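You operate a simulated robot arm through the tools that you are given. There is no shell and no other tool. Be economical: measure what you need, move in short steps, check, and stop when the job is done.

You are at the controls of a simulated two-armed robot. One attempt, no reset.

## Task
Pick up the white pouch marked "seal rings" from the short shelf under the work top with one hand, pass it to the other hand and put it on the packing bench.

The check looks at the end state, three seconds after you hand in, the way a careful person would. Anything else that was tipped, shoved, dropped, spilled or broken makes it a failure. Lids that push on must go on centred and level and be pressed home; caps that screw on are set level and turned clockwise until they are tight.

## Robot
Two 7-joint arms with two-finger parallel grippers on one trunk, on a base that drives. Base frame: it is fixed to the floor where the robot stands at the start and does not move with it; the origin is under the middle of the robot, x ahead of it, y to its left, z up. Readings come in mm, rad, newtons and seconds.
The left shoulder is at the start at [70, 177, 870], the right one opposite. With the tool pointing down near the work surface each hand reaches from about 240 to 720 mm from the robot's upright axis, wherever it stands, measured 20 degrees to its own side. Places, roughly: packing bench [-1900, 2400, 900]. Payload 3.43 kg a hand.
The TCP of each hand is the grasp point between the finger pads, 30 mm short of the fingertips. In the tool frame z runs along the fingers and y along their closing line. Largest opening 94 mm; finger width 28, thickness 10; the body of the gripper, 50 by 96 mm, starts 55 mm behind the TCP.
Orientation is told as [roll, pitch, yaw] about the base's x, y, z axes, in that order, counted from this pose: with the fingers straight down and closing along the base's y, the tool's x points along the base's -x, its y along +y and its z along -z.

## Interface
- The arms move only by the tool send_rows. It takes "left_motion", "right_motion" or both (then of equal length, played together; a hand with none holds still); each is one flat list of numbers, 7 for each row, row after row: the shift along the base's x, y, z in m, then the turn, a rotation vector about the base's x, y, z in rad, then the opening in per cent of the stroke, from 0 (shut) to 100 (fully open). In form: [x, y, z, ax, ay, az, gripper, x, y, z, ax, ay, az, gripper, ...]. A call has 1 to 10 rows; each row shifts and turns the commanded pose from where the row before left it. Rows are played at 5 a second. More than 50 mm and 0.15 rad between two rows, or a gripper value outside its range, and nothing of the call is played. A pose out of reach is approached as far as the arm can. The call stops where the force on the tool passes 40 N (or 10 N more than at its start, if that is more) or the arm is blocked; 0.2 s more then pass. The fingers move at their own pace (about 153 mm/s each) and stop on an object; they squeeze with about 39 N. The grip force told is the motor's: it shows also when the fingers shut on nothing. Time passes only in rows, and 0.2 s behind the last, so rows that do not move let the fingers close. The reply holds the time, the measured pose of the TCP, the force on the tool along the base axes, the opening and the grip force, in the units named above and with some noise, with the torque about the TCP (base axes, N m) and any sound that the robot's microphone picked up.
- Cameras (640 x 400 px; columns grow to the right, rows downward): "scene" is now at [128.6, -7, 1174.2]; the picture's right is [-0.08, -1.00, -0.00], its down [-0.72, 0.06, -0.70] and it looks along [0.69, -0.06, -0.72] (base axes); focal length 279 px, centre (320, 200). "left" rides on the left gripper at [76, -14, -102] in its tool frame; the picture's right is [0.18, 0.98, 0.00], its down [-0.75, 0.14, -0.64] and it looks along [-0.63, 0.12, 0.77] (tool axes); focal length 243 px, centre (320, 200). "right" rides on the right gripper at [76, 14, -103] in its tool frame; the picture's right is [-0.18, 0.98, 0.00], its down [-0.75, -0.14, -0.64] and it looks along [-0.63, -0.12, 0.77] (tool axes); focal length 243 px, centre (320, 200). There is no depth. A picture from a camera that has moved, and an enlarged one, comes with that camera's place and axes in the base frame and with its lens.
- camera(camera): a new picture of that camera. It takes no simulated time.
- slide_trunk(by): slides the trunk up (or, below 0, down) by that many mm; the arms and the scene camera ride with it, the base frame stays. It gives what a move gives, with no picture.
- drive_base(legs): drives the robot by 1 to 6 legs, each [ahead, turn to the left] in mm and rad, along the robot's own axes; the way and the turn of a leg run together, so that a leg with both is an arc; at most 1500 mm and 3.142 rad a leg. The arms and the cameras ride along, it lands a little off, and it stops where it bumps. It gives what a move gives.
- turn_head(pan, tilt): turns the head with the scene camera to pan (to the left, within 1.501 rad either way) and tilt (down, from -0.506 to 1.204), counted from straight ahead of the robot. It gives what a move gives.
- zoom(camera, box): a new picture of the part [left, top, right, bottom] of that camera's present view, enlarged. It takes no simulated time.
- sign_off(): hands the job in; it is judged then, once.

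Work in short steps. Places have to be worked out from the pictures, the camera data and where the tool is seen: move nearer, look again, correct. Check each grasp and each placing, and mend what went wrong. You have 120 turns and 108 pictures in all, those below and enlarged ones among them. Open the grippers and draw the arms clear of the work before you hand the job in, unless the task says otherwise; then end with one line.

The tools are called as name(argument=value, ...) on one line, values as JSON. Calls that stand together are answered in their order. send_rows: Moves the arms, as the interface text tells. Its arguments: {"type":"object","properties":{"left_motion":{"type":"array","items":{"type":"number"}},"right_motion":{"type":"array","items":{"type":"number"}}},"required":[]} The other tools are called the same way: slide_trunk (by) slides the trunk up or down; drive_base (legs) drives the base; turn_head (pan, tilt) turns the head that bears the scene camera; camera (camera) takes a picture; zoom (camera, box) takes an enlarged picture of a part of a camera's view; sign_off () hands the job in.

At the start:

```text
time: 0.0
left_position: [558.6, 156.7, 825.0]
left_tool_rot: [0.0, 0.001, -0.001]
left_contact_force: [0.2, -1.1, 0.1]
left_wrist_torque: [-0.02, 0.0, -0.02]
left_width: 93.8
left_grasp_force: 0.0
right_position: [354.6, -232.8, 750.2]
right_tool_rot: [0.001, 0.0, -0.003]
right_contact_force: [-0.9, 1.1, 0.3]
right_wrist_torque: [-0.03, 0.0, 0.02]
right_width: 94.0
right_grasp_force: 0.1
trunk travel left (down, up): [-450.0, 390.0]
robot x, y, heading: [-1.6, -1.5, -0.005]
head pan, tilt: [-0.079, 0.801]
```

scene: 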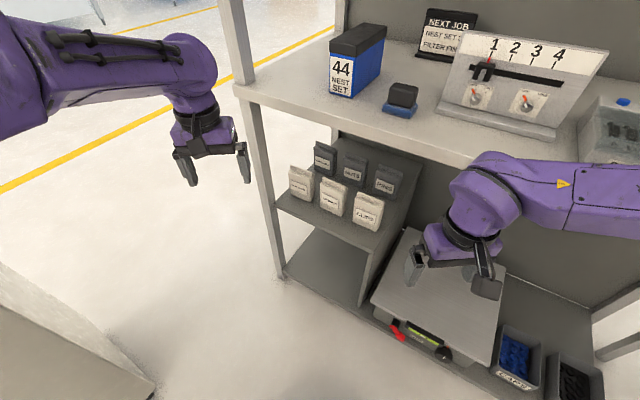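
right: 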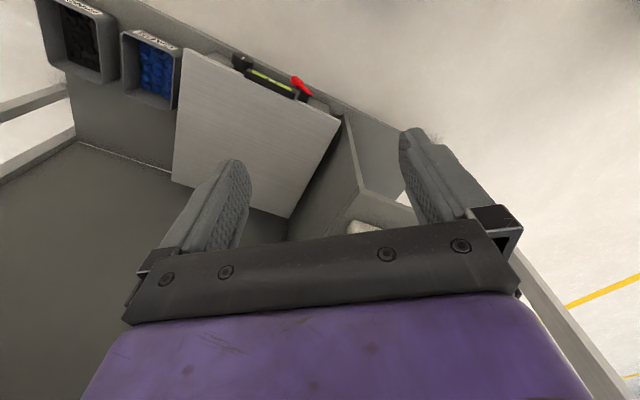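
left: 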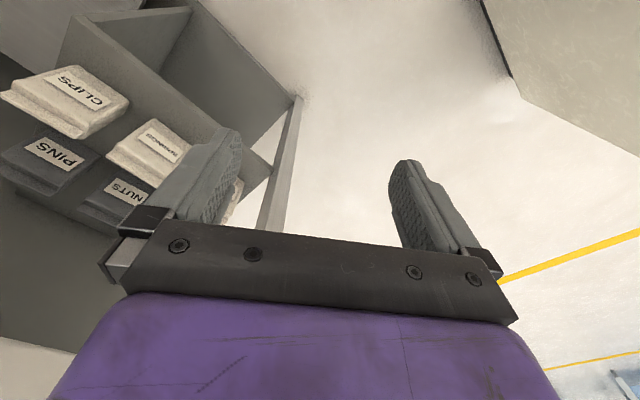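

The short shelf carries six pouches, three white in front and three grey behind. I zoom in to read the labels.

zoom(camera="scene", box=[260, 120, 420, 260])

zoom(camera="left", box=[0, 40, 260, 240])

```text
2.86 times, centred on (340, 190) of scene
camera zoom: at [128.6, -7.0, 1174.2], right [-0.08, -1.0, 0.0], down [-0.72, 0.06, -0.7], along [0.69, -0.06, -0.72], focal length 797 px, centre (263, 229)
```

zoom: 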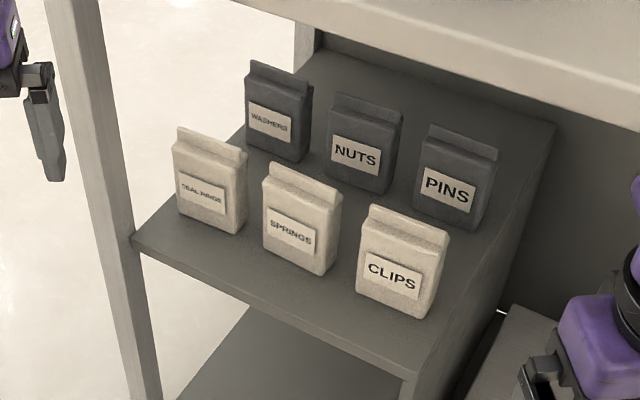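

```text
2.00 times, centred on (130, 140) of left
camera zoom: at [483.6, 143.1, 926.8], right [-0.18, 0.98, 0.0], down [0.75, 0.14, 0.64], along [0.63, 0.12, -0.77], focal length 485 px, centre (700, 320)
```

zoom: 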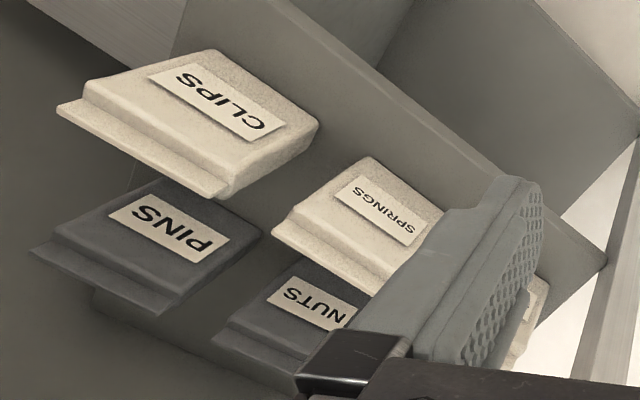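

The seal-rings pouch is front row, far left. The bench stands about 35° turned to me, and the pouch is at roughly (810, 0, 540). Before driving I look around to see what is on my left and behind.

turn_head(pan=1.0, tilt=0.7)

camera(camera="scene")

turn_head(pan=1.5, tilt=0.3)

camera(camera="scene")

turn_head(pan=-0.6, tilt=0.7)

camera(camera="scene")

```text
time: 1.3
left_position: [559.3, 157.4, 824.9]
left_tool_rot: [0.0, 0.0, 0.0]
left_contact_force: [-0.5, 0.1, 0.8]
left_wrist_torque: [-0.01, 0.02, -0.01]
left_width: 94.3
left_grasp_force: 0.1
right_position: [356.4, -232.4, 750.8]
right_tool_rot: [-0.001, 0.0, -0.002]
right_contact_force: [-0.8, 0.1, 0.4]
right_wrist_torque: [0.0, 0.02, 0.01]
right_width: 94.2
right_grasp_force: 0.1
trunk travel left (down, up): [-450.0, 390.0]
robot x, y, heading: [0.9, -0.6, 0.004]
head pan, tilt: [1.0, 0.7]
```

```text
102 pictures are left
camera scene: at [94.2, 70.8, 1182.6], right [0.84, -0.54, 0.0], down [-0.35, -0.54, -0.76], along [0.41, 0.64, -0.64], focal length 279 px, centre (320, 200)
```

scene: 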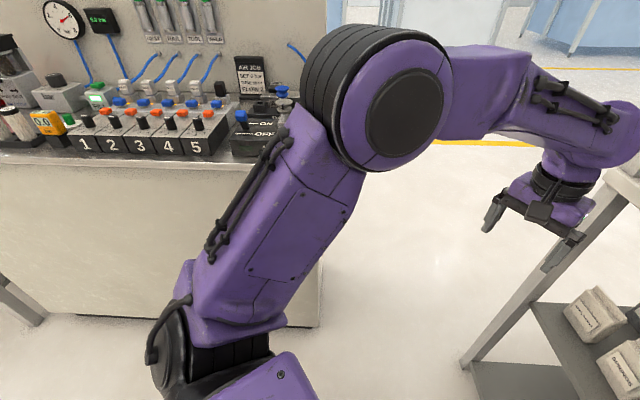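

```text
time: 2.2
left_position: [559.3, 156.8, 825.0]
left_tool_rot: [0.0, 0.002, 0.001]
left_contact_force: [-0.3, 0.3, 0.5]
left_wrist_torque: [-0.03, 0.0, 0.02]
left_width: 94.0
left_grasp_force: 0.1
right_position: [355.2, -231.2, 749.2]
right_tool_rot: [0.001, -0.002, -0.002]
right_contact_force: [-0.8, -0.3, 0.6]
right_wrist_torque: [-0.02, 0.0, -0.01]
right_width: 93.8
right_grasp_force: 0.0
trunk travel left (down, up): [-450.0, 390.0]
robot x, y, heading: [1.9, -3.3, -0.002]
head pan, tilt: [1.499, 0.3]
```

```text
101 pictures are left
camera scene: at [55.0, 92.5, 1218.6], right [1.0, -0.07, 0.0], down [-0.02, -0.3, -0.96], along [0.07, 0.95, -0.3], focal length 279 px, centre (320, 200)
```

scene: 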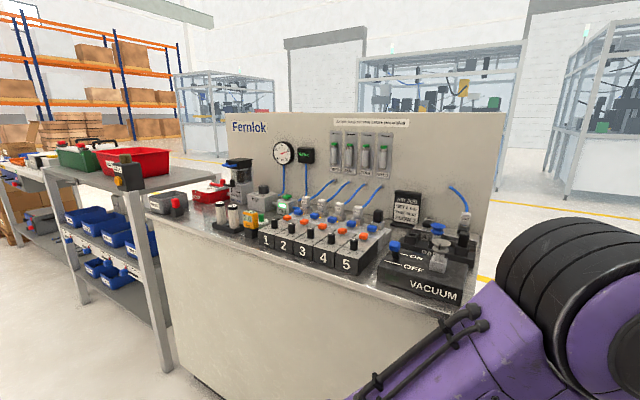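

```text
time: 4.2
left_position: [559.2, 156.2, 823.5]
left_tool_rot: [-0.001, 0.001, 0.0]
left_contact_force: [-0.6, 0.0, 0.2]
left_wrist_torque: [-0.01, -0.03, 0.01]
left_width: 93.9
left_grasp_force: 0.1
right_position: [356.4, -230.8, 750.2]
right_tool_rot: [0.0, -0.002, -0.001]
right_contact_force: [0.5, -0.2, -0.5]
right_wrist_torque: [-0.01, 0.03, -0.01]
right_width: 94.0
right_grasp_force: 0.1
trunk travel left (down, up): [-450.0, 390.0]
robot x, y, heading: [-1.8, -0.6, 0.001]
head pan, tilt: [-0.6, 0.7]
```

```text
100 pictures are left
camera scene: at [118.4, -48.6, 1182.6], right [-0.56, -0.83, 0.0], down [-0.53, 0.36, -0.76], along [0.63, -0.43, -0.64], focal length 279 px, centre (320, 200)
```

scene: 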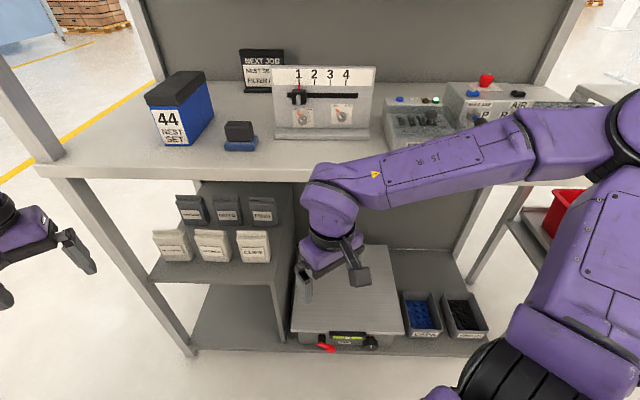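

In axes turned by about −0.62 rad, the bench front edge is ~557 mm ahead and the pouch ~470 mm to the left. A cabinet face is ~690 mm to the left behind. I first draw the left hand in so it stays clear while the base turns.

send_rows(left_motion=[-0.043, 0, 0, 0, 0, 0, 100, -0.043, 0, 0, 0, 0, 0, 100, -0.043, 0, 0, 0, 0, 0, 100, -0.043, 0, 0, 0, 0, 0, 100, -0.043, 0, 0, 0, 0, 0, 100, -0.035, 0, 0, 0, 0, 0, 100])

drive_base(legs=[[0, 0.944], [230, 0]])

turn_head(pan=0.0, tilt=0.7)

camera(camera="scene")

```text
time: 5.7
left_position: [306.5, 158.3, 825.6]
left_tool_rot: [0.0, -0.002, 0.001]
left_contact_force: [-0.6, -0.2, 0.6]
left_wrist_torque: [0.0, 0.0, 0.03]
left_width: 94.0
left_grasp_force: 0.0
right_position: [355.4, -231.4, 750.3]
right_tool_rot: [-0.002, -0.002, -0.001]
right_contact_force: [-0.2, -0.5, -0.1]
right_wrist_torque: [-0.02, -0.02, 0.0]
right_width: 94.0
right_grasp_force: 0.1
trunk travel left (down, up): [-450.0, 390.0]
robot x, y, heading: [-1.4, 0.7, 0.004]
head pan, tilt: [-0.6, 0.7]
```

```text
time: 9.8
left_position: [184.2, 526.1, 824.8]
left_tool_rot: [-0.001, 0.002, 0.946]
left_contact_force: [0.0, -0.4, -0.3]
left_wrist_torque: [0.0, 0.0, 0.0]
left_width: 94.0
left_grasp_force: 0.0
right_position: [527.8, 337.9, 751.2]
right_tool_rot: [0.0, -0.002, 0.944]
right_contact_force: [1.1, 0.3, 1.0]
right_wrist_torque: [-0.01, 0.02, -0.01]
right_width: 93.9
right_grasp_force: 0.1
trunk travel left (down, up): [-450.0, 390.0]
robot x, y, heading: [133.7, 183.6, 0.95]
head pan, tilt: [-0.6, 0.7]
```

```text
time: 10.8
left_position: [183.9, 525.2, 823.9]
left_tool_rot: [0.001, -0.001, 0.946]
left_contact_force: [0.1, 0.8, 0.3]
left_wrist_torque: [-0.02, -0.04, 0.02]
left_width: 94.0
left_grasp_force: 0.0
right_position: [528.3, 338.0, 749.9]
right_tool_rot: [0.0, -0.003, 0.945]
right_contact_force: [0.4, -0.2, -1.0]
right_wrist_torque: [0.0, -0.02, 0.0]
right_width: 94.1
right_grasp_force: 0.0
trunk travel left (down, up): [-450.0, 390.0]
robot x, y, heading: [134.4, 183.9, 0.948]
head pan, tilt: [0.0, 0.7]
```

```text
99 pictures are left
camera scene: at [210.6, 293.4, 1182.6], right [0.81, -0.59, 0.0], down [-0.38, -0.52, -0.76], along [0.45, 0.62, -0.64], focal length 279 px, centre (320, 200)
```

scene: 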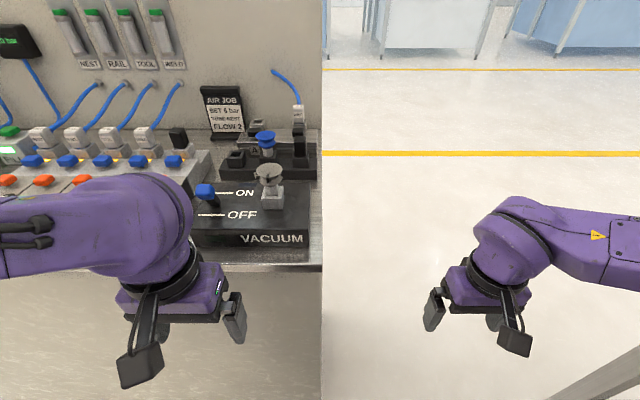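

Reached without contact, though the cabinet is close. I turn right to face the bench squarely and look again.

drive_base(legs=[[0, -1.57]])

camera(camera="scene")

camera(camera="left")

```text
time: 12.7
left_position: [306.6, 476.5, 823.3]
left_tool_rot: [-0.002, 0.008, 0.562]
left_contact_force: [-3.5, -5.9, 3.2]
left_wrist_torque: [0.46, -0.06, 0.3]
left_width: 92.1
left_grasp_force: 0.1
right_position: [556.0, 173.6, 750.0]
right_tool_rot: [0.0, -0.004, 0.554]
right_contact_force: [-0.1, -1.2, 0.2]
right_wrist_torque: [-0.02, -0.01, 0.04]
right_width: 94.1
right_grasp_force: 0.0
trunk travel left (down, up): [-450.0, 390.0]
robot x, y, heading: [132.9, 183.4, 0.559]
head pan, tilt: [0.0, 0.7]
stopped in leg 1: the force on the tool passed its limit at 48 N (the readings are from after the stop); the commanded pose is now the measured one
```

```text
98 pictures are left
camera scene: at [245.0, 254.1, 1182.8], right [0.53, -0.85, 0.0], down [-0.55, -0.34, -0.77], along [0.65, 0.41, -0.64], focal length 279 px, centre (320, 200)
```

scene: 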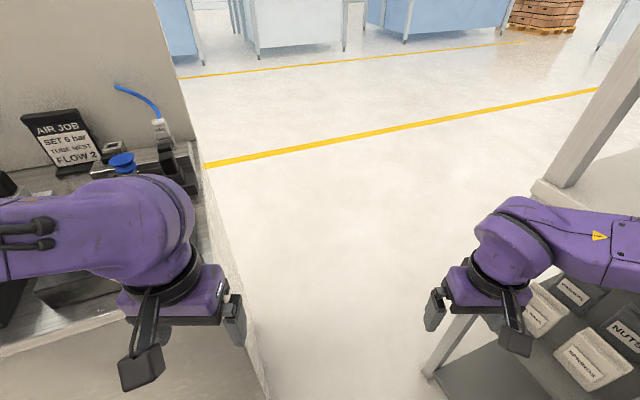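

```text
97 pictures are left
camera left: at [250.5, 425.5, 926.1], right [-0.68, 0.73, 0.0], down [0.57, 0.52, 0.64], along [0.47, 0.43, -0.77], focal length 243 px, centre (320, 200)
```

left: 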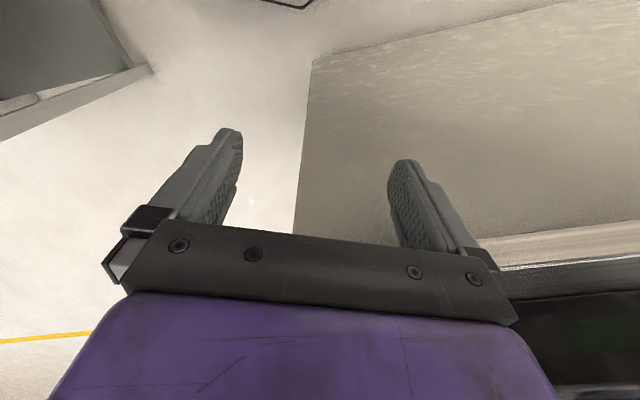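

The left finger met the cabinet face, which is nearer than I judged. I draw the hand away from that face, toward the robot, before turning on.

send_rows(left_motion=[-0.02, -0.03, 0, 0, 0, 0, 100, -0.02, -0.03, 0, 0, 0, 0, 100])

camera(camera="left")

```text
time: 13.3
left_position: [268.5, 418.6, 825.1]
left_tool_rot: [0.0, 0.008, 0.56]
left_contact_force: [0.2, 0.1, -0.2]
left_wrist_torque: [0.02, 0.03, -0.01]
left_width: 94.4
left_grasp_force: 0.1
right_position: [557.3, 176.1, 749.3]
right_tool_rot: [0.0, -0.001, 0.555]
right_contact_force: [-0.2, -0.5, -0.6]
right_wrist_torque: [0.0, -0.01, 0.04]
right_width: 94.2
right_grasp_force: 0.1
trunk travel left (down, up): [-450.0, 390.0]
robot x, y, heading: [135.1, 184.1, 0.557]
head pan, tilt: [0.0, 0.7]
```

```text
96 pictures are left
camera left: at [213.4, 366.9, 927.2], right [-0.68, 0.74, 0.0], down [0.57, 0.52, 0.64], along [0.47, 0.43, -0.77], focal length 243 px, centre (320, 200)
```

left: 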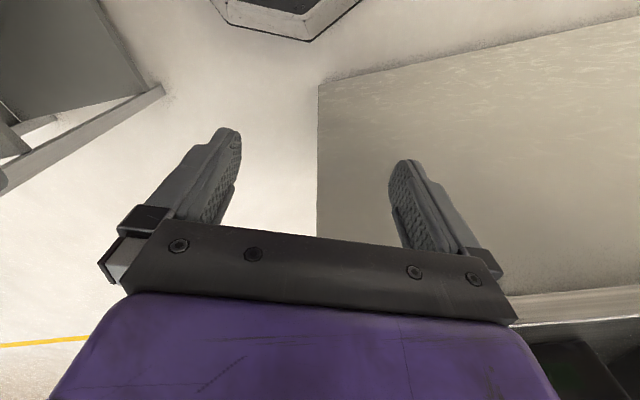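

Free now, forces at zero. I continue the turn to face the bench.

drive_base(legs=[[0, -0.6], [0, -0.58]])

camera(camera="scene")

camera(camera="left")

```text
time: 16.9
left_position: [402.9, 152.2, 825.3]
left_tool_rot: [0.0, 0.009, -0.609]
left_contact_force: [-0.2, 0.0, 0.4]
left_wrist_torque: [0.03, -0.02, 0.0]
left_width: 93.7
left_grasp_force: 0.1
right_position: [291.2, -209.7, 749.5]
right_tool_rot: [-0.001, -0.003, -0.612]
right_contact_force: [0.4, -0.1, 0.0]
right_wrist_torque: [-0.01, -0.01, 0.01]
right_width: 94.0
right_grasp_force: 0.1
trunk travel left (down, up): [-450.0, 390.0]
robot x, y, heading: [131.2, 184.0, -0.61]
head pan, tilt: [0.0, 0.7]
```

```text
95 pictures are left
camera scene: at [241.9, 106.5, 1182.6], right [-0.57, -0.82, 0.0], down [-0.53, 0.37, -0.76], along [0.63, -0.44, -0.64], focal length 279 px, centre (320, 200)
```

scene: 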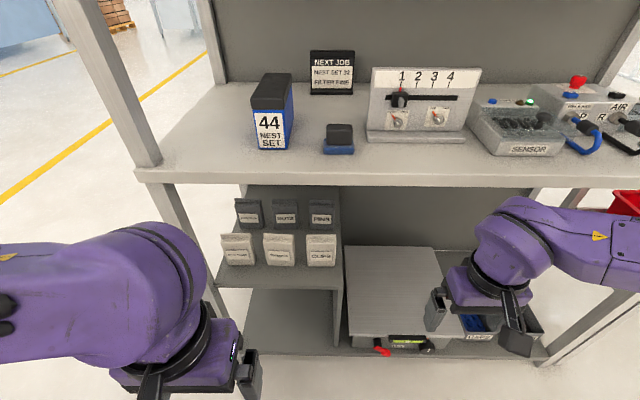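

```text
94 pictures are left
camera left: at [333.0, 183.1, 927.2], right [0.41, 0.91, 0.0], down [0.7, -0.32, 0.64], along [0.58, -0.26, -0.77], focal length 243 px, centre (320, 200)
```

left: 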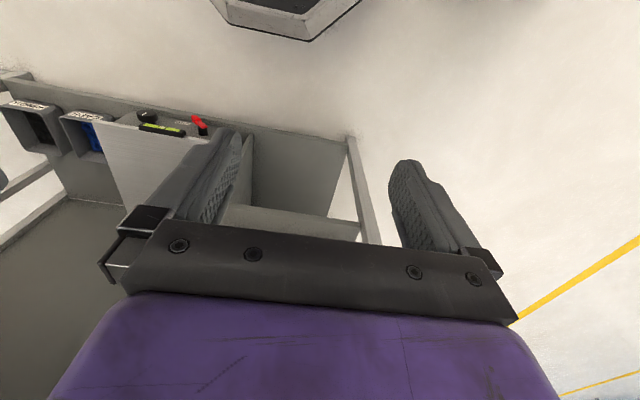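

Nearly square to the bench. I zoom on the pouches to measure.

zoom(camera="scene", box=[180, 180, 360, 300])

```text
3.33 times, centred on (270, 240) of scene
camera zoom: at [241.9, 106.5, 1182.6], right [-0.57, -0.82, 0.0], down [-0.53, 0.37, -0.76], along [0.63, -0.44, -0.64], focal length 930 px, centre (487, 67)
```

zoom: 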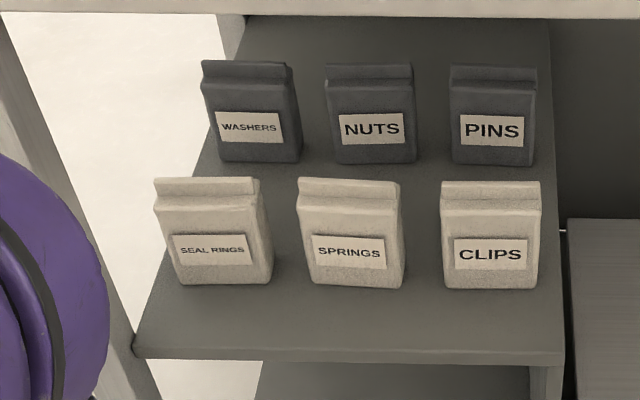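

I check the post beside the shelf, since clearance for the left finger matters.

zoom(camera="scene", box=[130, 160, 290, 360])

```text
2.00 times, centred on (210, 260) of scene
camera zoom: at [241.9, 106.5, 1182.6], right [-0.57, -0.82, 0.0], down [-0.53, 0.37, -0.76], along [0.63, -0.44, -0.64], focal length 558 px, centre (540, 80)
```

zoom: 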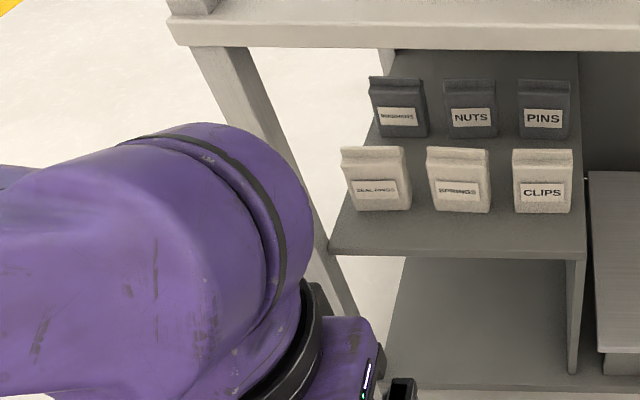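

Pouch measured in robot axes: ~670 ahead, ~236 left, z 493–608, ~82 wide. The post's inner face is ~56 mm left of its centre, so I'll enter above the pouch with the fingers partly shut and open inside. I drive 60 mm closer and lower the trunk.

drive_base(legs=[[60, -0.028]])

slide_trunk(by=-150)

send_rows(left_motion=[0.03, -0.02, 0, -0.0858, -0.1175, 0, 72, 0.03, -0.02, 0, -0.0858, -0.1175, 0, 72, 0.02, 0.0, 0, -0.0858, -0.1175, 0, 72, 0.0, 0.0, 0, -0.0858, -0.1175, 0, 72, 0, 0, 0, -0.0858, -0.1175, 0, 72, 0, 0, 0, -0.0858, -0.1175, 0, 72])

camera(camera="left")

camera(camera="scene")

```text
time: 17.9
left_position: [453.0, 108.2, 824.3]
left_tool_rot: [0.0, 0.01, -0.636]
left_contact_force: [1.0, -0.4, -0.4]
left_wrist_torque: [0.02, 0.04, 0.0]
left_width: 93.9
left_grasp_force: 0.0
right_position: [331.3, -250.1, 749.5]
right_tool_rot: [-0.001, -0.001, -0.64]
right_contact_force: [-0.3, 0.0, -0.3]
right_wrist_torque: [0.01, 0.02, -0.03]
right_width: 93.9
right_grasp_force: 0.1
trunk travel left (down, up): [-450.0, 390.0]
robot x, y, heading: [180.8, 149.5, -0.638]
head pan, tilt: [0.0, 0.7]
```

```text
time: 19.6
left_position: [452.5, 107.5, 675.2]
left_tool_rot: [-0.001, 0.009, -0.635]
left_contact_force: [-0.4, -0.8, 0.2]
left_wrist_torque: [0.01, -0.01, 0.03]
left_width: 93.9
left_grasp_force: 0.1
right_position: [329.4, -251.0, 599.5]
right_tool_rot: [-0.002, -0.002, -0.641]
right_contact_force: [-0.6, 0.5, 0.2]
right_wrist_torque: [0.02, 0.01, 0.04]
right_width: 93.9
right_grasp_force: 0.1
trunk travel left (down, up): [-300.0, 540.0]
robot x, y, heading: [184.8, 146.0, -0.634]
head pan, tilt: [0.0, 0.7]
```

```text
time: 21.0
left_position: [551.8, 1.1, 716.7]
left_tool_rot: [0.006, -0.863, -0.639]
left_contact_force: [-0.7, 0.5, -0.3]
left_wrist_torque: [0.02, 0.0, 0.05]
left_width: 67.6
left_grasp_force: 0.1
left hand out of reach, approached as far as the arm can: row 3, 4, 5, 6
right_position: [330.2, -249.6, 600.6]
right_tool_rot: [0.0, -0.002, -0.641]
right_contact_force: [-0.1, 0.2, 0.2]
right_wrist_torque: [-0.04, 0.02, -0.02]
right_width: 93.9
right_grasp_force: 0.1
trunk travel left (down, up): [-300.0, 540.0]
robot x, y, heading: [187.8, 147.0, -0.639]
head pan, tilt: [0.0, 0.7]
```

```text
91 pictures are left
camera left: at [440.8, 65.5, 724.7], right [0.49, 0.86, -0.14], down [0.08, 0.11, 0.99], along [0.87, -0.49, -0.02], focal length 243 px, centre (320, 200)
```

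left: 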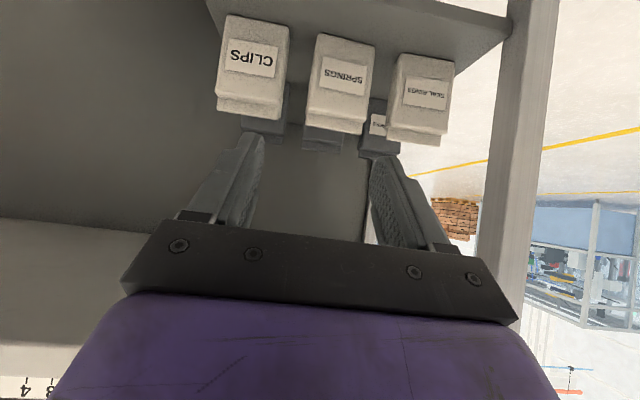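

```text
90 pictures are left
camera scene: at [289.6, 67.4, 1032.6], right [-0.59, -0.8, 0.0], down [-0.52, 0.38, -0.76], along [0.61, -0.45, -0.64], focal length 279 px, centre (320, 200)
```

scene: 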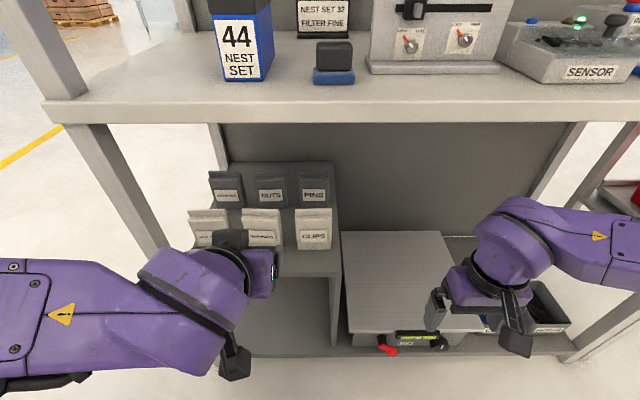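

The hand is tilted 40° below level, in front of the shelf. I zoom through the left camera for a precise fix of the pouch and the post.

zoom(camera="left", box=[340, 20, 580, 170])

```text
2.67 times, centred on (460, 95) of left
camera zoom: at [440.8, 65.5, 724.7], right [0.49, 0.86, -0.14], down [0.08, 0.11, 0.99], along [0.87, -0.49, -0.02], focal length 647 px, centre (-53, 480)
```

zoom: 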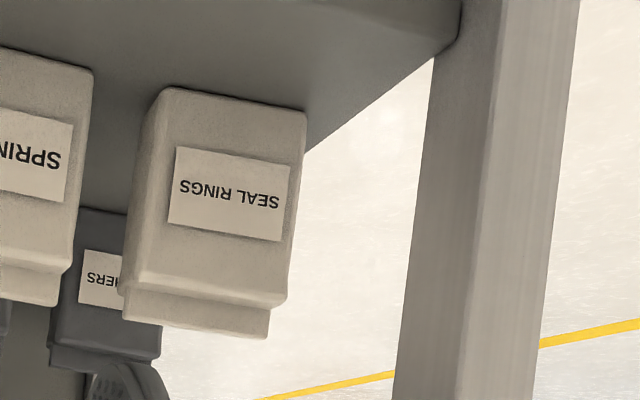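

I zoom the scene camera for a second ray to the same pouch from the present stance.

zoom(camera="scene", box=[150, 150, 350, 275])

```text
3.20 times, centred on (250, 212) of scene
camera zoom: at [289.6, 67.4, 1032.6], right [-0.59, -0.8, 0.0], down [-0.52, 0.38, -0.76], along [0.61, -0.45, -0.64], focal length 892 px, centre (544, 160)
```

zoom: 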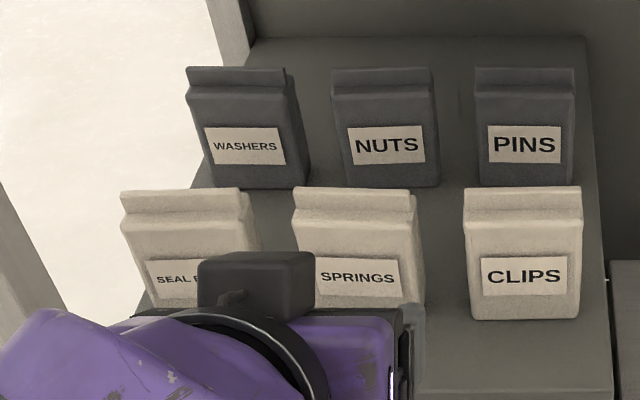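

Two-camera fix: pouch front face ~577 ahead, centre ~255 left, label z≈550, with the post's inner face only ~48 mm left of that centre. I'll flatten the tilt to 25° and yaw the hand 0.1 rad so the wrist stays off the post. Then I move to a standoff in front of the post.

send_rows(left_motion=[0.034, 0.004, -0.004, -0.078, -0.105, 0, 72, 0.034, 0.004, -0.004, -0.078, -0.105, 0, 72, 0.034, 0.004, -0.004, 0, 0, 0.05, 72, 0.034, 0.004, -0.004, 0, 0, 0.05, 72])

camera(camera="left")

camera(camera="scene")

```text
time: 22.0
left_position: [694.8, -6.0, 709.6]
left_tool_rot: [0.005, -1.128, -0.54]
left_contact_force: [-0.5, 0.6, -0.1]
left_wrist_torque: [0.01, 0.03, -0.01]
left_width: 67.9
left_grasp_force: 0.0
left hand out of reach, approached as far as the arm can: row 1, 2
right_position: [330.8, -249.9, 600.6]
right_tool_rot: [-0.001, -0.002, -0.64]
right_contact_force: [0.4, 0.2, 1.3]
right_wrist_torque: [0.02, 0.0, 0.02]
right_width: 94.0
right_grasp_force: 0.1
trunk travel left (down, up): [-300.0, 540.0]
robot x, y, heading: [181.1, 151.1, -0.632]
head pan, tilt: [0.0, 0.7]
```

```text
87 pictures are left
camera left: at [579.9, 45.3, 683.9], right [0.43, 0.89, -0.16], down [-0.15, 0.25, 0.96], along [0.89, -0.39, 0.24], focal length 243 px, centre (320, 200)
```

left: 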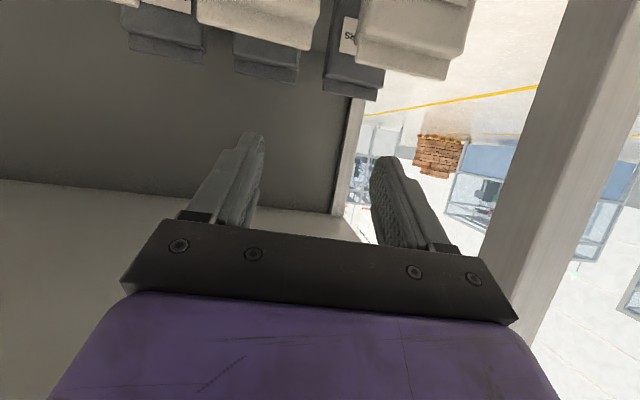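

```text
86 pictures are left
camera scene: at [290.0, 67.7, 1032.5], right [-0.59, -0.8, 0.0], down [-0.52, 0.38, -0.76], along [0.61, -0.45, -0.64], focal length 279 px, centre (320, 200)
```

scene: 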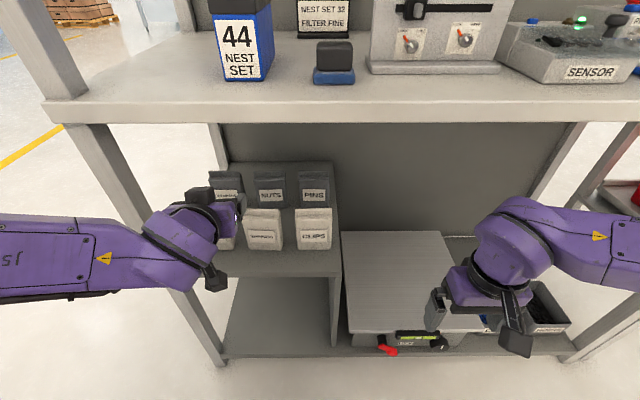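

TCP now ~504 ahead, 182 left, z 710. I move in and left above the pouch to ~(560, 240, 675) and look.

send_rows(left_motion=[0.039, 0.0055, -0.0175, 0, 0, 0, 72, 0.039, 0.0055, -0.0175, 0, 0, 0, 72])

camera(camera="left")

zoom(camera="scene", box=[140, 140, 340, 265])

```text
time: 22.6
left_position: [773.5, 5.8, 673.6]
left_tool_rot: [0.005, -1.125, -0.537]
left_contact_force: [0.4, 0.3, -0.5]
left_wrist_torque: [0.03, -0.03, -0.04]
left_width: 67.5
left_grasp_force: 0.1
right_position: [329.6, -249.8, 600.9]
right_tool_rot: [-0.002, -0.003, -0.642]
right_contact_force: [0.2, -0.1, -0.2]
right_wrist_torque: [0.02, -0.02, -0.01]
right_width: 93.8
right_grasp_force: 0.1
trunk travel left (down, up): [-300.0, 540.0]
robot x, y, heading: [186.0, 149.9, -0.636]
head pan, tilt: [0.0, 0.7]
```

```text
85 pictures are left
camera left: at [659.2, 57.8, 648.9], right [0.43, 0.89, -0.16], down [-0.15, 0.25, 0.96], along [0.89, -0.39, 0.24], focal length 243 px, centre (320, 200)
```

left: 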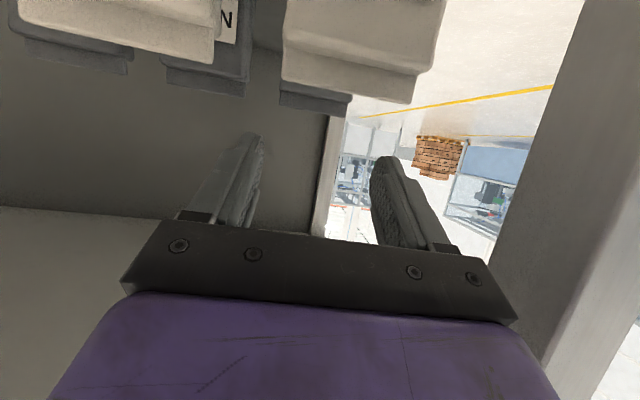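

```text
3.20 times, centred on (240, 202) of scene
camera zoom: at [290.5, 67.9, 1032.5], right [-0.59, -0.8, 0.0], down [-0.52, 0.38, -0.76], along [0.61, -0.45, -0.64], focal length 892 px, centre (576, 192)
```

zoom: 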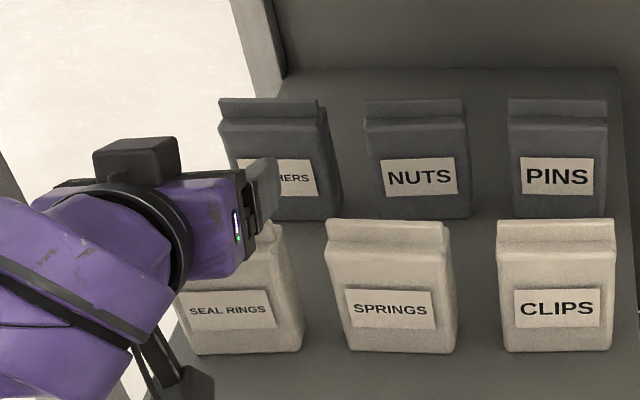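

The pouch centre comes out at ~253 left again, and the TCP is at (560, 237.5, 674). I go to (588, 252, 663) above the pouch and then open fully.

send_rows(left_motion=[0.0311, -0.005, -0.01, 0, 0, 0, 72, 0, 0, 0, 0, 0, 0, 100, 0, 0, 0, 0, 0, 0, 100])

camera(camera="left")

zoom(camera="scene", box=[140, 140, 340, 265])

```text
time: 23.4
left_position: [805.6, -0.2, 664.7]
left_tool_rot: [0.003, -1.126, -0.54]
left_contact_force: [0.2, 0.3, 0.2]
left_wrist_torque: [-0.02, 0.01, 0.02]
left_width: 94.2
left_grasp_force: 0.0
right_position: [329.7, -247.9, 599.8]
right_tool_rot: [-0.001, -0.002, -0.642]
right_contact_force: [0.5, -0.2, -0.2]
right_wrist_torque: [-0.01, 0.05, 0.02]
right_width: 93.9
right_grasp_force: 0.1
trunk travel left (down, up): [-300.0, 540.0]
robot x, y, heading: [183.9, 151.0, -0.631]
head pan, tilt: [0.0, 0.7]
```

```text
83 pictures are left
camera left: at [690.2, 51.4, 639.4], right [0.43, 0.89, -0.16], down [-0.15, 0.25, 0.96], along [0.89, -0.39, 0.24], focal length 243 px, centre (320, 200)
```

left: 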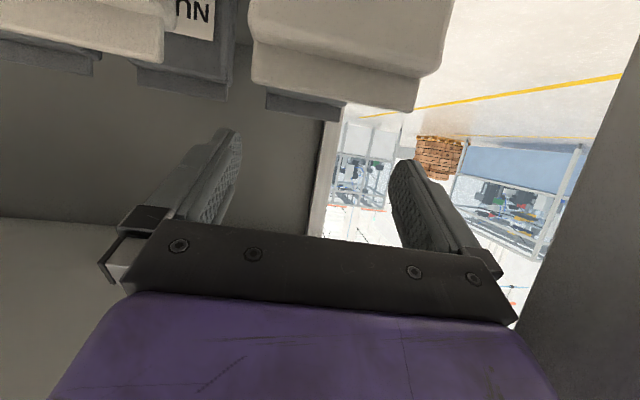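

```text
3.20 times, centred on (240, 202) of scene
camera zoom: at [289.8, 67.8, 1032.6], right [-0.59, -0.8, 0.0], down [-0.52, 0.38, -0.76], along [0.61, -0.45, -0.64], focal length 892 px, centre (576, 192)
```

zoom: 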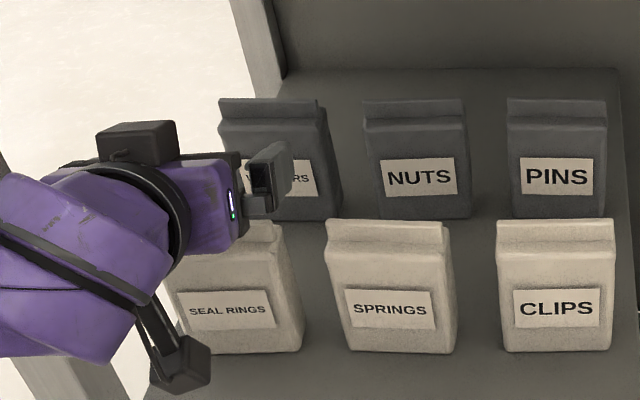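

The pouch spans ~212–295 left at the front, top z≈620. The open fingers straddle 205–299 with ~4 mm on each side. I descend in small steps, first just past the pouch top.

send_rows(left_motion=[0.0004, 0.0006, -0.015, 0, 0, 0, 100, 0, 0, -0.015, 0, 0, 0, 100, 0, 0, -0.01, 0, 0, 0, 100])

camera(camera="left")

zoom(camera="scene", box=[140, 140, 340, 265])

```text
time: 24.2
left_position: [809.2, 0.5, 623.2]
left_tool_rot: [0.006, -1.127, -0.539]
left_contact_force: [0.4, -0.9, -0.3]
left_wrist_torque: [-0.01, 0.01, 0.0]
left_width: 94.1
left_grasp_force: 0.0
right_position: [331.2, -249.5, 599.6]
right_tool_rot: [-0.002, -0.001, -0.64]
right_contact_force: [0.5, 0.6, 0.1]
right_wrist_torque: [-0.02, 0.0, -0.02]
right_width: 94.2
right_grasp_force: 0.1
trunk travel left (down, up): [-300.0, 540.0]
robot x, y, heading: [185.2, 153.8, -0.636]
head pan, tilt: [0.0, 0.7]
```

```text
81 pictures are left
camera left: at [693.5, 51.7, 598.1], right [0.43, 0.89, -0.16], down [-0.15, 0.25, 0.96], along [0.89, -0.39, 0.24], focal length 243 px, centre (320, 200)
```

left: 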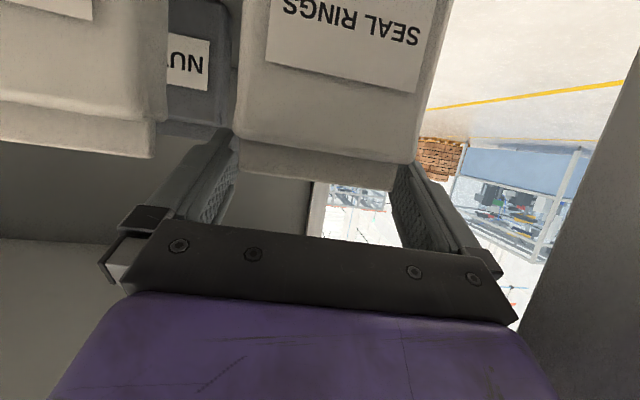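

```text
3.20 times, centred on (240, 202) of scene
camera zoom: at [290.0, 67.7, 1032.6], right [-0.59, -0.8, 0.0], down [-0.52, 0.38, -0.76], along [0.61, -0.45, -0.64], focal length 892 px, centre (576, 192)
```

zoom: 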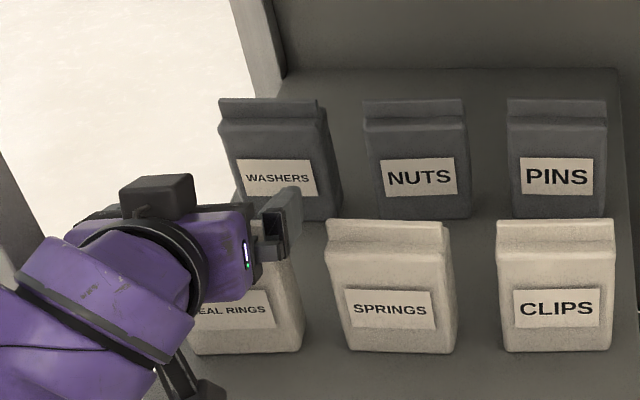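

The fingers straddle the pouch cleanly with no contact force. I continue down to z≈550.

send_rows(left_motion=[-0.0006, -0.0008, -0.02, 0, 0, 0, 100, 0, 0, -0.02, 0, 0, 0, 100, 0, 0, -0.018, 0, 0, 0, 100, 0, 0, -0.015, 0, 0, 0, 100])

camera(camera="left")

zoom(camera="scene", box=[140, 140, 340, 265])

```text
time: 25.2
left_position: [804.7, -0.6, 552.2]
left_tool_rot: [0.005, -1.128, -0.537]
left_contact_force: [-0.2, 0.0, 0.8]
left_wrist_torque: [-0.01, -0.03, -0.02]
left_width: 94.1
left_grasp_force: 0.1
right_position: [329.6, -248.8, 601.0]
right_tool_rot: [-0.001, -0.001, -0.641]
right_contact_force: [-0.1, 0.3, 1.3]
right_wrist_torque: [0.02, 0.01, 0.0]
right_width: 94.1
right_grasp_force: 0.2
trunk travel left (down, up): [-300.0, 540.0]
robot x, y, heading: [184.6, 149.2, -0.636]
head pan, tilt: [0.0, 0.7]
```

```text
79 pictures are left
camera left: at [689.9, 51.4, 527.1], right [0.43, 0.89, -0.16], down [-0.15, 0.25, 0.96], along [0.89, -0.39, 0.24], focal length 243 px, centre (320, 200)
```

left: 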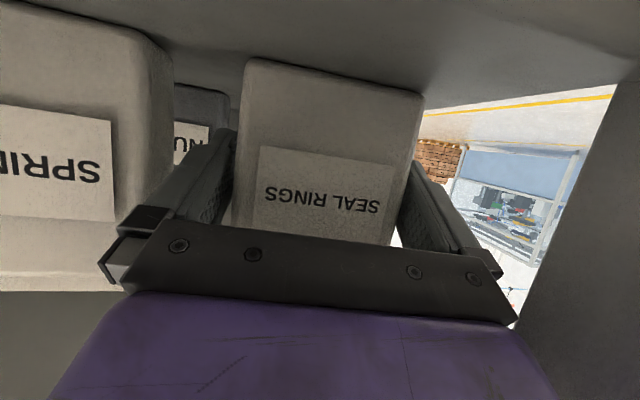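

```text
3.20 times, centred on (240, 202) of scene
camera zoom: at [290.0, 67.8, 1032.6], right [-0.59, -0.8, 0.0], down [-0.52, 0.38, -0.76], along [0.61, -0.45, -0.64], focal length 892 px, centre (576, 192)
```

zoom: 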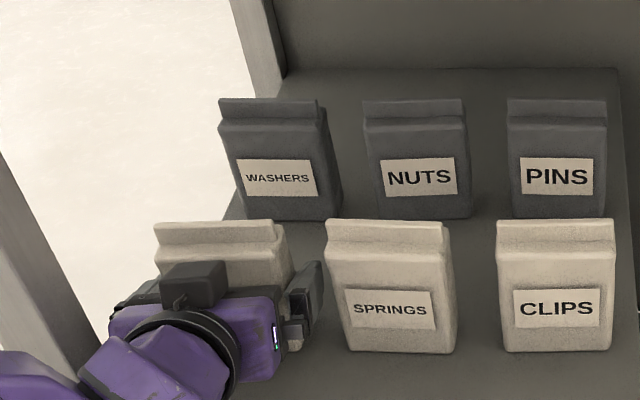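

Fingers sit either side of the pouch at mid height. I close the grip.

send_rows(left_motion=[0, 0, 0, 0, 0, 0, 80, 0, 0, 0, 0, 0, 0, 40, 0, 0, 0, 0, 0, 0, 20, 0, 0, 0, 0, 0, 0, 0, 0, 0, 0, 0, 0, 0, 0])

camera(camera="left")

```text
time: 26.4
left_position: [804.0, 0.5, 552.7]
left_tool_rot: [0.005, -1.126, -0.536]
left_contact_force: [-0.4, 0.8, -0.4]
left_wrist_torque: [-0.02, 0.0, 0.0]
left_width: 89.5
left_grasp_force: 39.6
right_position: [330.2, -249.9, 601.4]
right_tool_rot: [-0.002, -0.003, -0.64]
right_contact_force: [-0.2, 0.1, 0.5]
right_wrist_torque: [0.02, 0.04, -0.04]
right_width: 93.9
right_grasp_force: 0.2
trunk travel left (down, up): [-300.0, 540.0]
robot x, y, heading: [182.7, 147.8, -0.637]
head pan, tilt: [0.0, 0.7]
```

```text
77 pictures are left
camera left: at [689.7, 51.4, 527.3], right [0.43, 0.89, -0.16], down [-0.15, 0.25, 0.96], along [0.89, -0.39, 0.24], focal length 243 px, centre (320, 200)
```

left: 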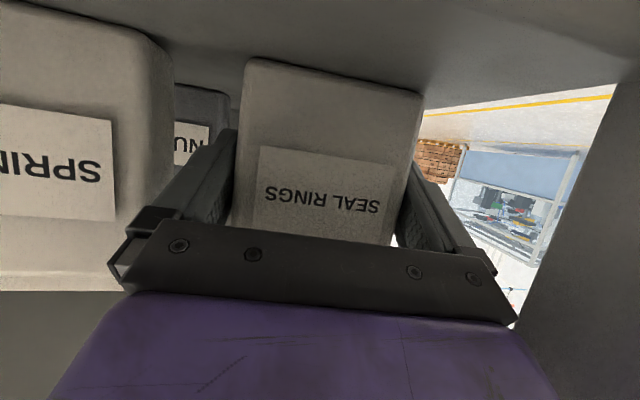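

Grip at 89.5 mm with full force, and the pouch face lies parallel to the finger line, so the pads are flush. I lift straight up, high enough to clear the neighbours, because I have to shift right before backing past the post.

send_rows(left_motion=[0, 0, 0.015, 0, 0, 0, 0, 0, 0, 0.025, 0, 0, 0, 0, 0, 0, 0.03, 0, 0, 0, 0, 0, 0, 0.035, 0, 0, 0, 0, 0, 0, 0.035, 0, 0, 0, 0])

camera(camera="left")

camera(camera="scene")

```text
time: 27.6
left_position: [804.3, 2.8, 691.9]
left_tool_rot: [0.004, -1.127, -0.536]
left_contact_force: [-0.2, 0.0, -1.0]
left_wrist_torque: [0.01, 0.03, -0.02]
left_width: 89.5
left_grasp_force: 38.8
right_position: [330.9, -249.4, 599.3]
right_tool_rot: [-0.001, -0.002, -0.641]
right_contact_force: [0.1, 0.1, 0.1]
right_wrist_torque: [0.01, -0.01, 0.01]
right_width: 94.0
right_grasp_force: 0.1
trunk travel left (down, up): [-300.0, 540.0]
robot x, y, heading: [184.3, 150.7, -0.639]
head pan, tilt: [0.0, 0.7]
```

```text
76 pictures are left
camera left: at [688.7, 54.0, 667.3], right [0.43, 0.89, -0.16], down [-0.15, 0.25, 0.96], along [0.89, -0.39, 0.24], focal length 243 px, centre (320, 200)
```

left: 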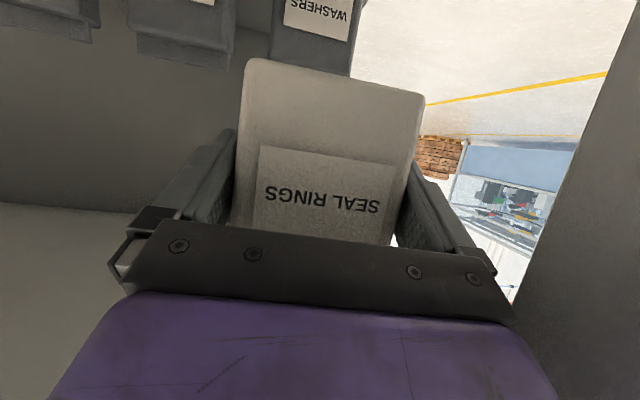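

```text
75 pictures are left
camera scene: at [289.6, 67.7, 1032.6], right [-0.59, -0.8, 0.0], down [-0.52, 0.38, -0.77], along [0.61, -0.45, -0.64], focal length 279 px, centre (320, 200)
```

scene: 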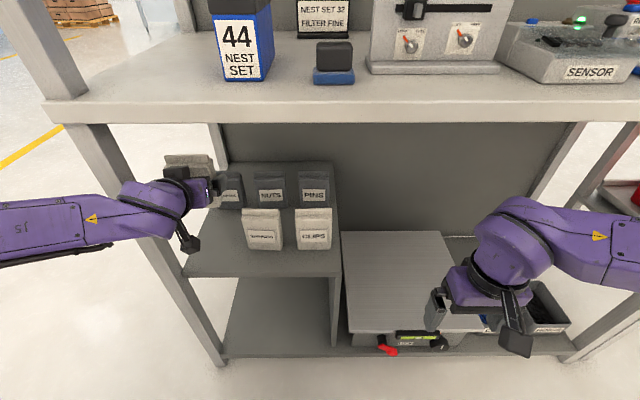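

Pouch held and clear of the rest. I shift right 50 mm over the neighbours, draw back, then back the base away from the bench.

send_rows(left_motion=[-0.015, -0.0201, 0.005, 0, 0, 0, 0, -0.015, -0.0201, 0.005, 0, 0, 0, 0, -0.0322, 0.0238, 0, 0, 0, 0, 0, -0.0322, 0.0238, 0, 0, 0, 0, 0, -0.0322, 0.0238, 0, 0, 0, 0, 0])

drive_base(legs=[[-170, 0]])

camera(camera="scene")

```text
time: 28.8
left_position: [682.6, 23.6, 705.3]
left_tool_rot: [0.005, -1.124, -0.536]
left_contact_force: [-0.2, -0.3, -0.8]
left_wrist_torque: [-0.03, 0.0, 0.01]
left_width: 89.4
left_grasp_force: 39.9
left hand out of reach, approached as far as the arm can: row 5
right_position: [331.0, -250.2, 600.4]
right_tool_rot: [-0.002, -0.003, -0.641]
right_contact_force: [0.4, -0.5, 0.3]
right_wrist_torque: [-0.04, 0.03, 0.02]
right_width: 94.0
right_grasp_force: 0.0
trunk travel left (down, up): [-300.0, 540.0]
robot x, y, heading: [184.0, 151.7, -0.638]
head pan, tilt: [0.0, 0.7]
```

```text
time: 30.3
left_position: [559.1, 104.5, 706.6]
left_tool_rot: [0.022, -1.091, -0.526]
left_contact_force: [-0.1, 0.5, -1.0]
left_wrist_torque: [0.01, 0.0, -0.03]
left_width: 89.3
left_grasp_force: 38.3
right_position: [189.3, -149.0, 597.6]
right_tool_rot: [0.007, -0.008, -0.643]
right_contact_force: [-0.7, -0.2, -0.7]
right_wrist_torque: [-0.01, 0.0, 0.01]
right_width: 94.1
right_grasp_force: 0.0
trunk travel left (down, up): [-300.0, 540.0]
robot x, y, heading: [57.0, 244.6, -0.66]
head pan, tilt: [0.0, 0.7]
stopped in leg 1: the robot was blocked; the commanded pose is now the measured one
```

```text
74 pictures are left
camera scene: at [184.9, 131.2, 1032.5], right [-0.62, -0.79, -0.01], down [-0.53, 0.42, -0.74], along [0.59, -0.45, -0.67], focal length 279 px, centre (320, 200)
```

scene: 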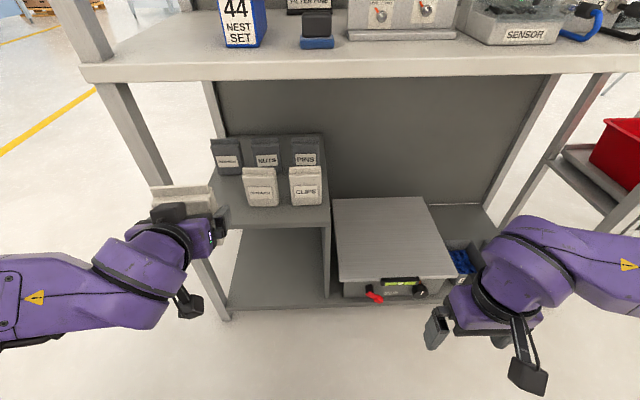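

The base was blocked going back, probably the left elbow against the cabinet. I ease forward a little and look left.

drive_base(legs=[[30, 0.02]])

turn_head(pan=1.5, tilt=0.75)

camera(camera="scene")

```text
time: 31.1
left_position: [579.0, 103.8, 710.7]
left_tool_rot: [0.025, -1.109, -0.515]
left_contact_force: [0.6, -0.1, -1.1]
left_wrist_torque: [0.03, -0.02, -0.02]
left_width: 89.2
left_grasp_force: 39.0
right_position: [221.2, -163.2, 601.0]
right_tool_rot: [0.005, -0.023, -0.622]
right_contact_force: [0.1, 0.1, 0.0]
right_wrist_torque: [0.01, 0.02, -0.01]
right_width: 93.9
right_grasp_force: 0.0
trunk travel left (down, up): [-300.0, 540.0]
robot x, y, heading: [76.7, 226.8, -0.64]
head pan, tilt: [0.0, 0.7]
```

```text
time: 32.8
left_position: [581.9, 103.6, 709.5]
left_tool_rot: [0.015, -1.106, -0.507]
left_contact_force: [-0.1, -0.6, -0.5]
left_wrist_torque: [-0.05, 0.0, -0.06]
left_width: 89.1
left_grasp_force: 39.3
right_position: [222.1, -160.7, 601.9]
right_tool_rot: [0.002, -0.026, -0.623]
right_contact_force: [0.3, -0.7, 0.4]
right_wrist_torque: [0.02, -0.02, 0.01]
right_width: 93.9
right_grasp_force: 0.0
trunk travel left (down, up): [-300.0, 540.0]
robot x, y, heading: [79.5, 225.0, -0.639]
head pan, tilt: [1.499, 0.75]
```

```text
73 pictures are left
camera scene: at [175.9, 251.7, 1028.0], right [0.76, -0.65, -0.01], down [-0.45, -0.51, -0.73], along [0.47, 0.56, -0.68], focal length 279 px, centre (320, 200)
```

scene: 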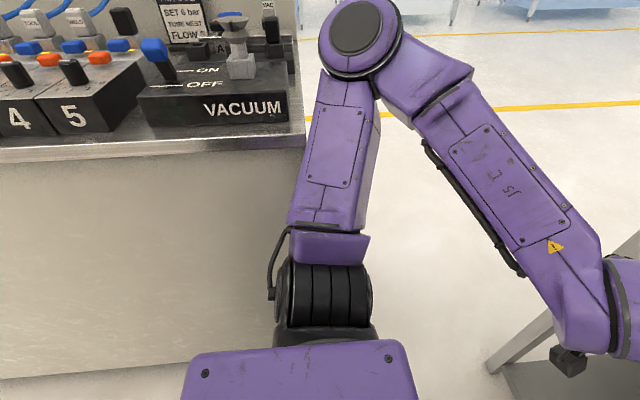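

The left upper arm had touched the cabinet's end; it is now clear and nothing on it looks disturbed. I bring the left hand to the middle in front of me, which also pulls the elbow in, and look.

send_rows(left_motion=[-0.0256, -0.0345, 0.012, 0, 0, 0, 0, -0.0256, -0.0345, 0.012, 0, 0, 0, 0, -0.0256, -0.0345, 0.012, 0, 0, 0, 0, -0.0256, -0.0345, 0.012, 0, 0, 0, 0])

turn_head(pan=0.0, tilt=0.75)

camera(camera="scene")

```text
time: 33.8
left_position: [471.3, -28.5, 761.2]
left_tool_rot: [0.011, -1.117, -0.506]
left_contact_force: [0.2, -0.4, -0.9]
left_wrist_torque: [0.03, 0.0, -0.01]
left_width: 89.0
left_grasp_force: 38.8
right_position: [219.2, -158.3, 605.5]
right_tool_rot: [0.0, -0.034, -0.622]
right_contact_force: [-0.1, 0.5, -0.5]
right_wrist_torque: [0.03, -0.03, 0.03]
right_width: 94.2
right_grasp_force: 0.0
trunk travel left (down, up): [-300.0, 540.0]
robot x, y, heading: [77.2, 223.8, -0.633]
head pan, tilt: [1.499, 0.75]
```

```text
time: 35.4
left_position: [471.6, -28.0, 761.7]
left_tool_rot: [0.009, -1.118, -0.5]
left_contact_force: [1.0, 0.3, -0.2]
left_wrist_torque: [0.02, 0.01, -0.01]
left_width: 89.1
left_grasp_force: 39.2
right_position: [219.8, -158.8, 605.8]
right_tool_rot: [-0.001, -0.033, -0.623]
right_contact_force: [-0.2, 0.4, -0.2]
right_wrist_torque: [-0.01, 0.01, 0.0]
right_width: 94.2
right_grasp_force: 0.0
trunk travel left (down, up): [-300.0, 540.0]
robot x, y, heading: [77.5, 227.2, -0.638]
head pan, tilt: [0.0, 0.75]
```

```text
72 pictures are left
camera scene: at [182.7, 146.1, 1028.3], right [-0.59, -0.8, 0.0], down [-0.55, 0.41, -0.73], along [0.59, -0.43, -0.68], focal length 279 px, centre (320, 200)
```

scene: 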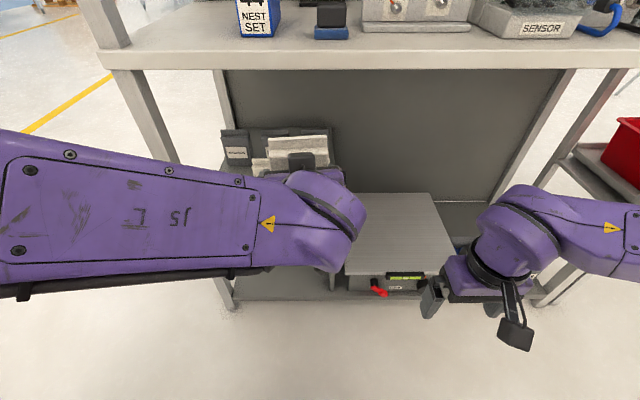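

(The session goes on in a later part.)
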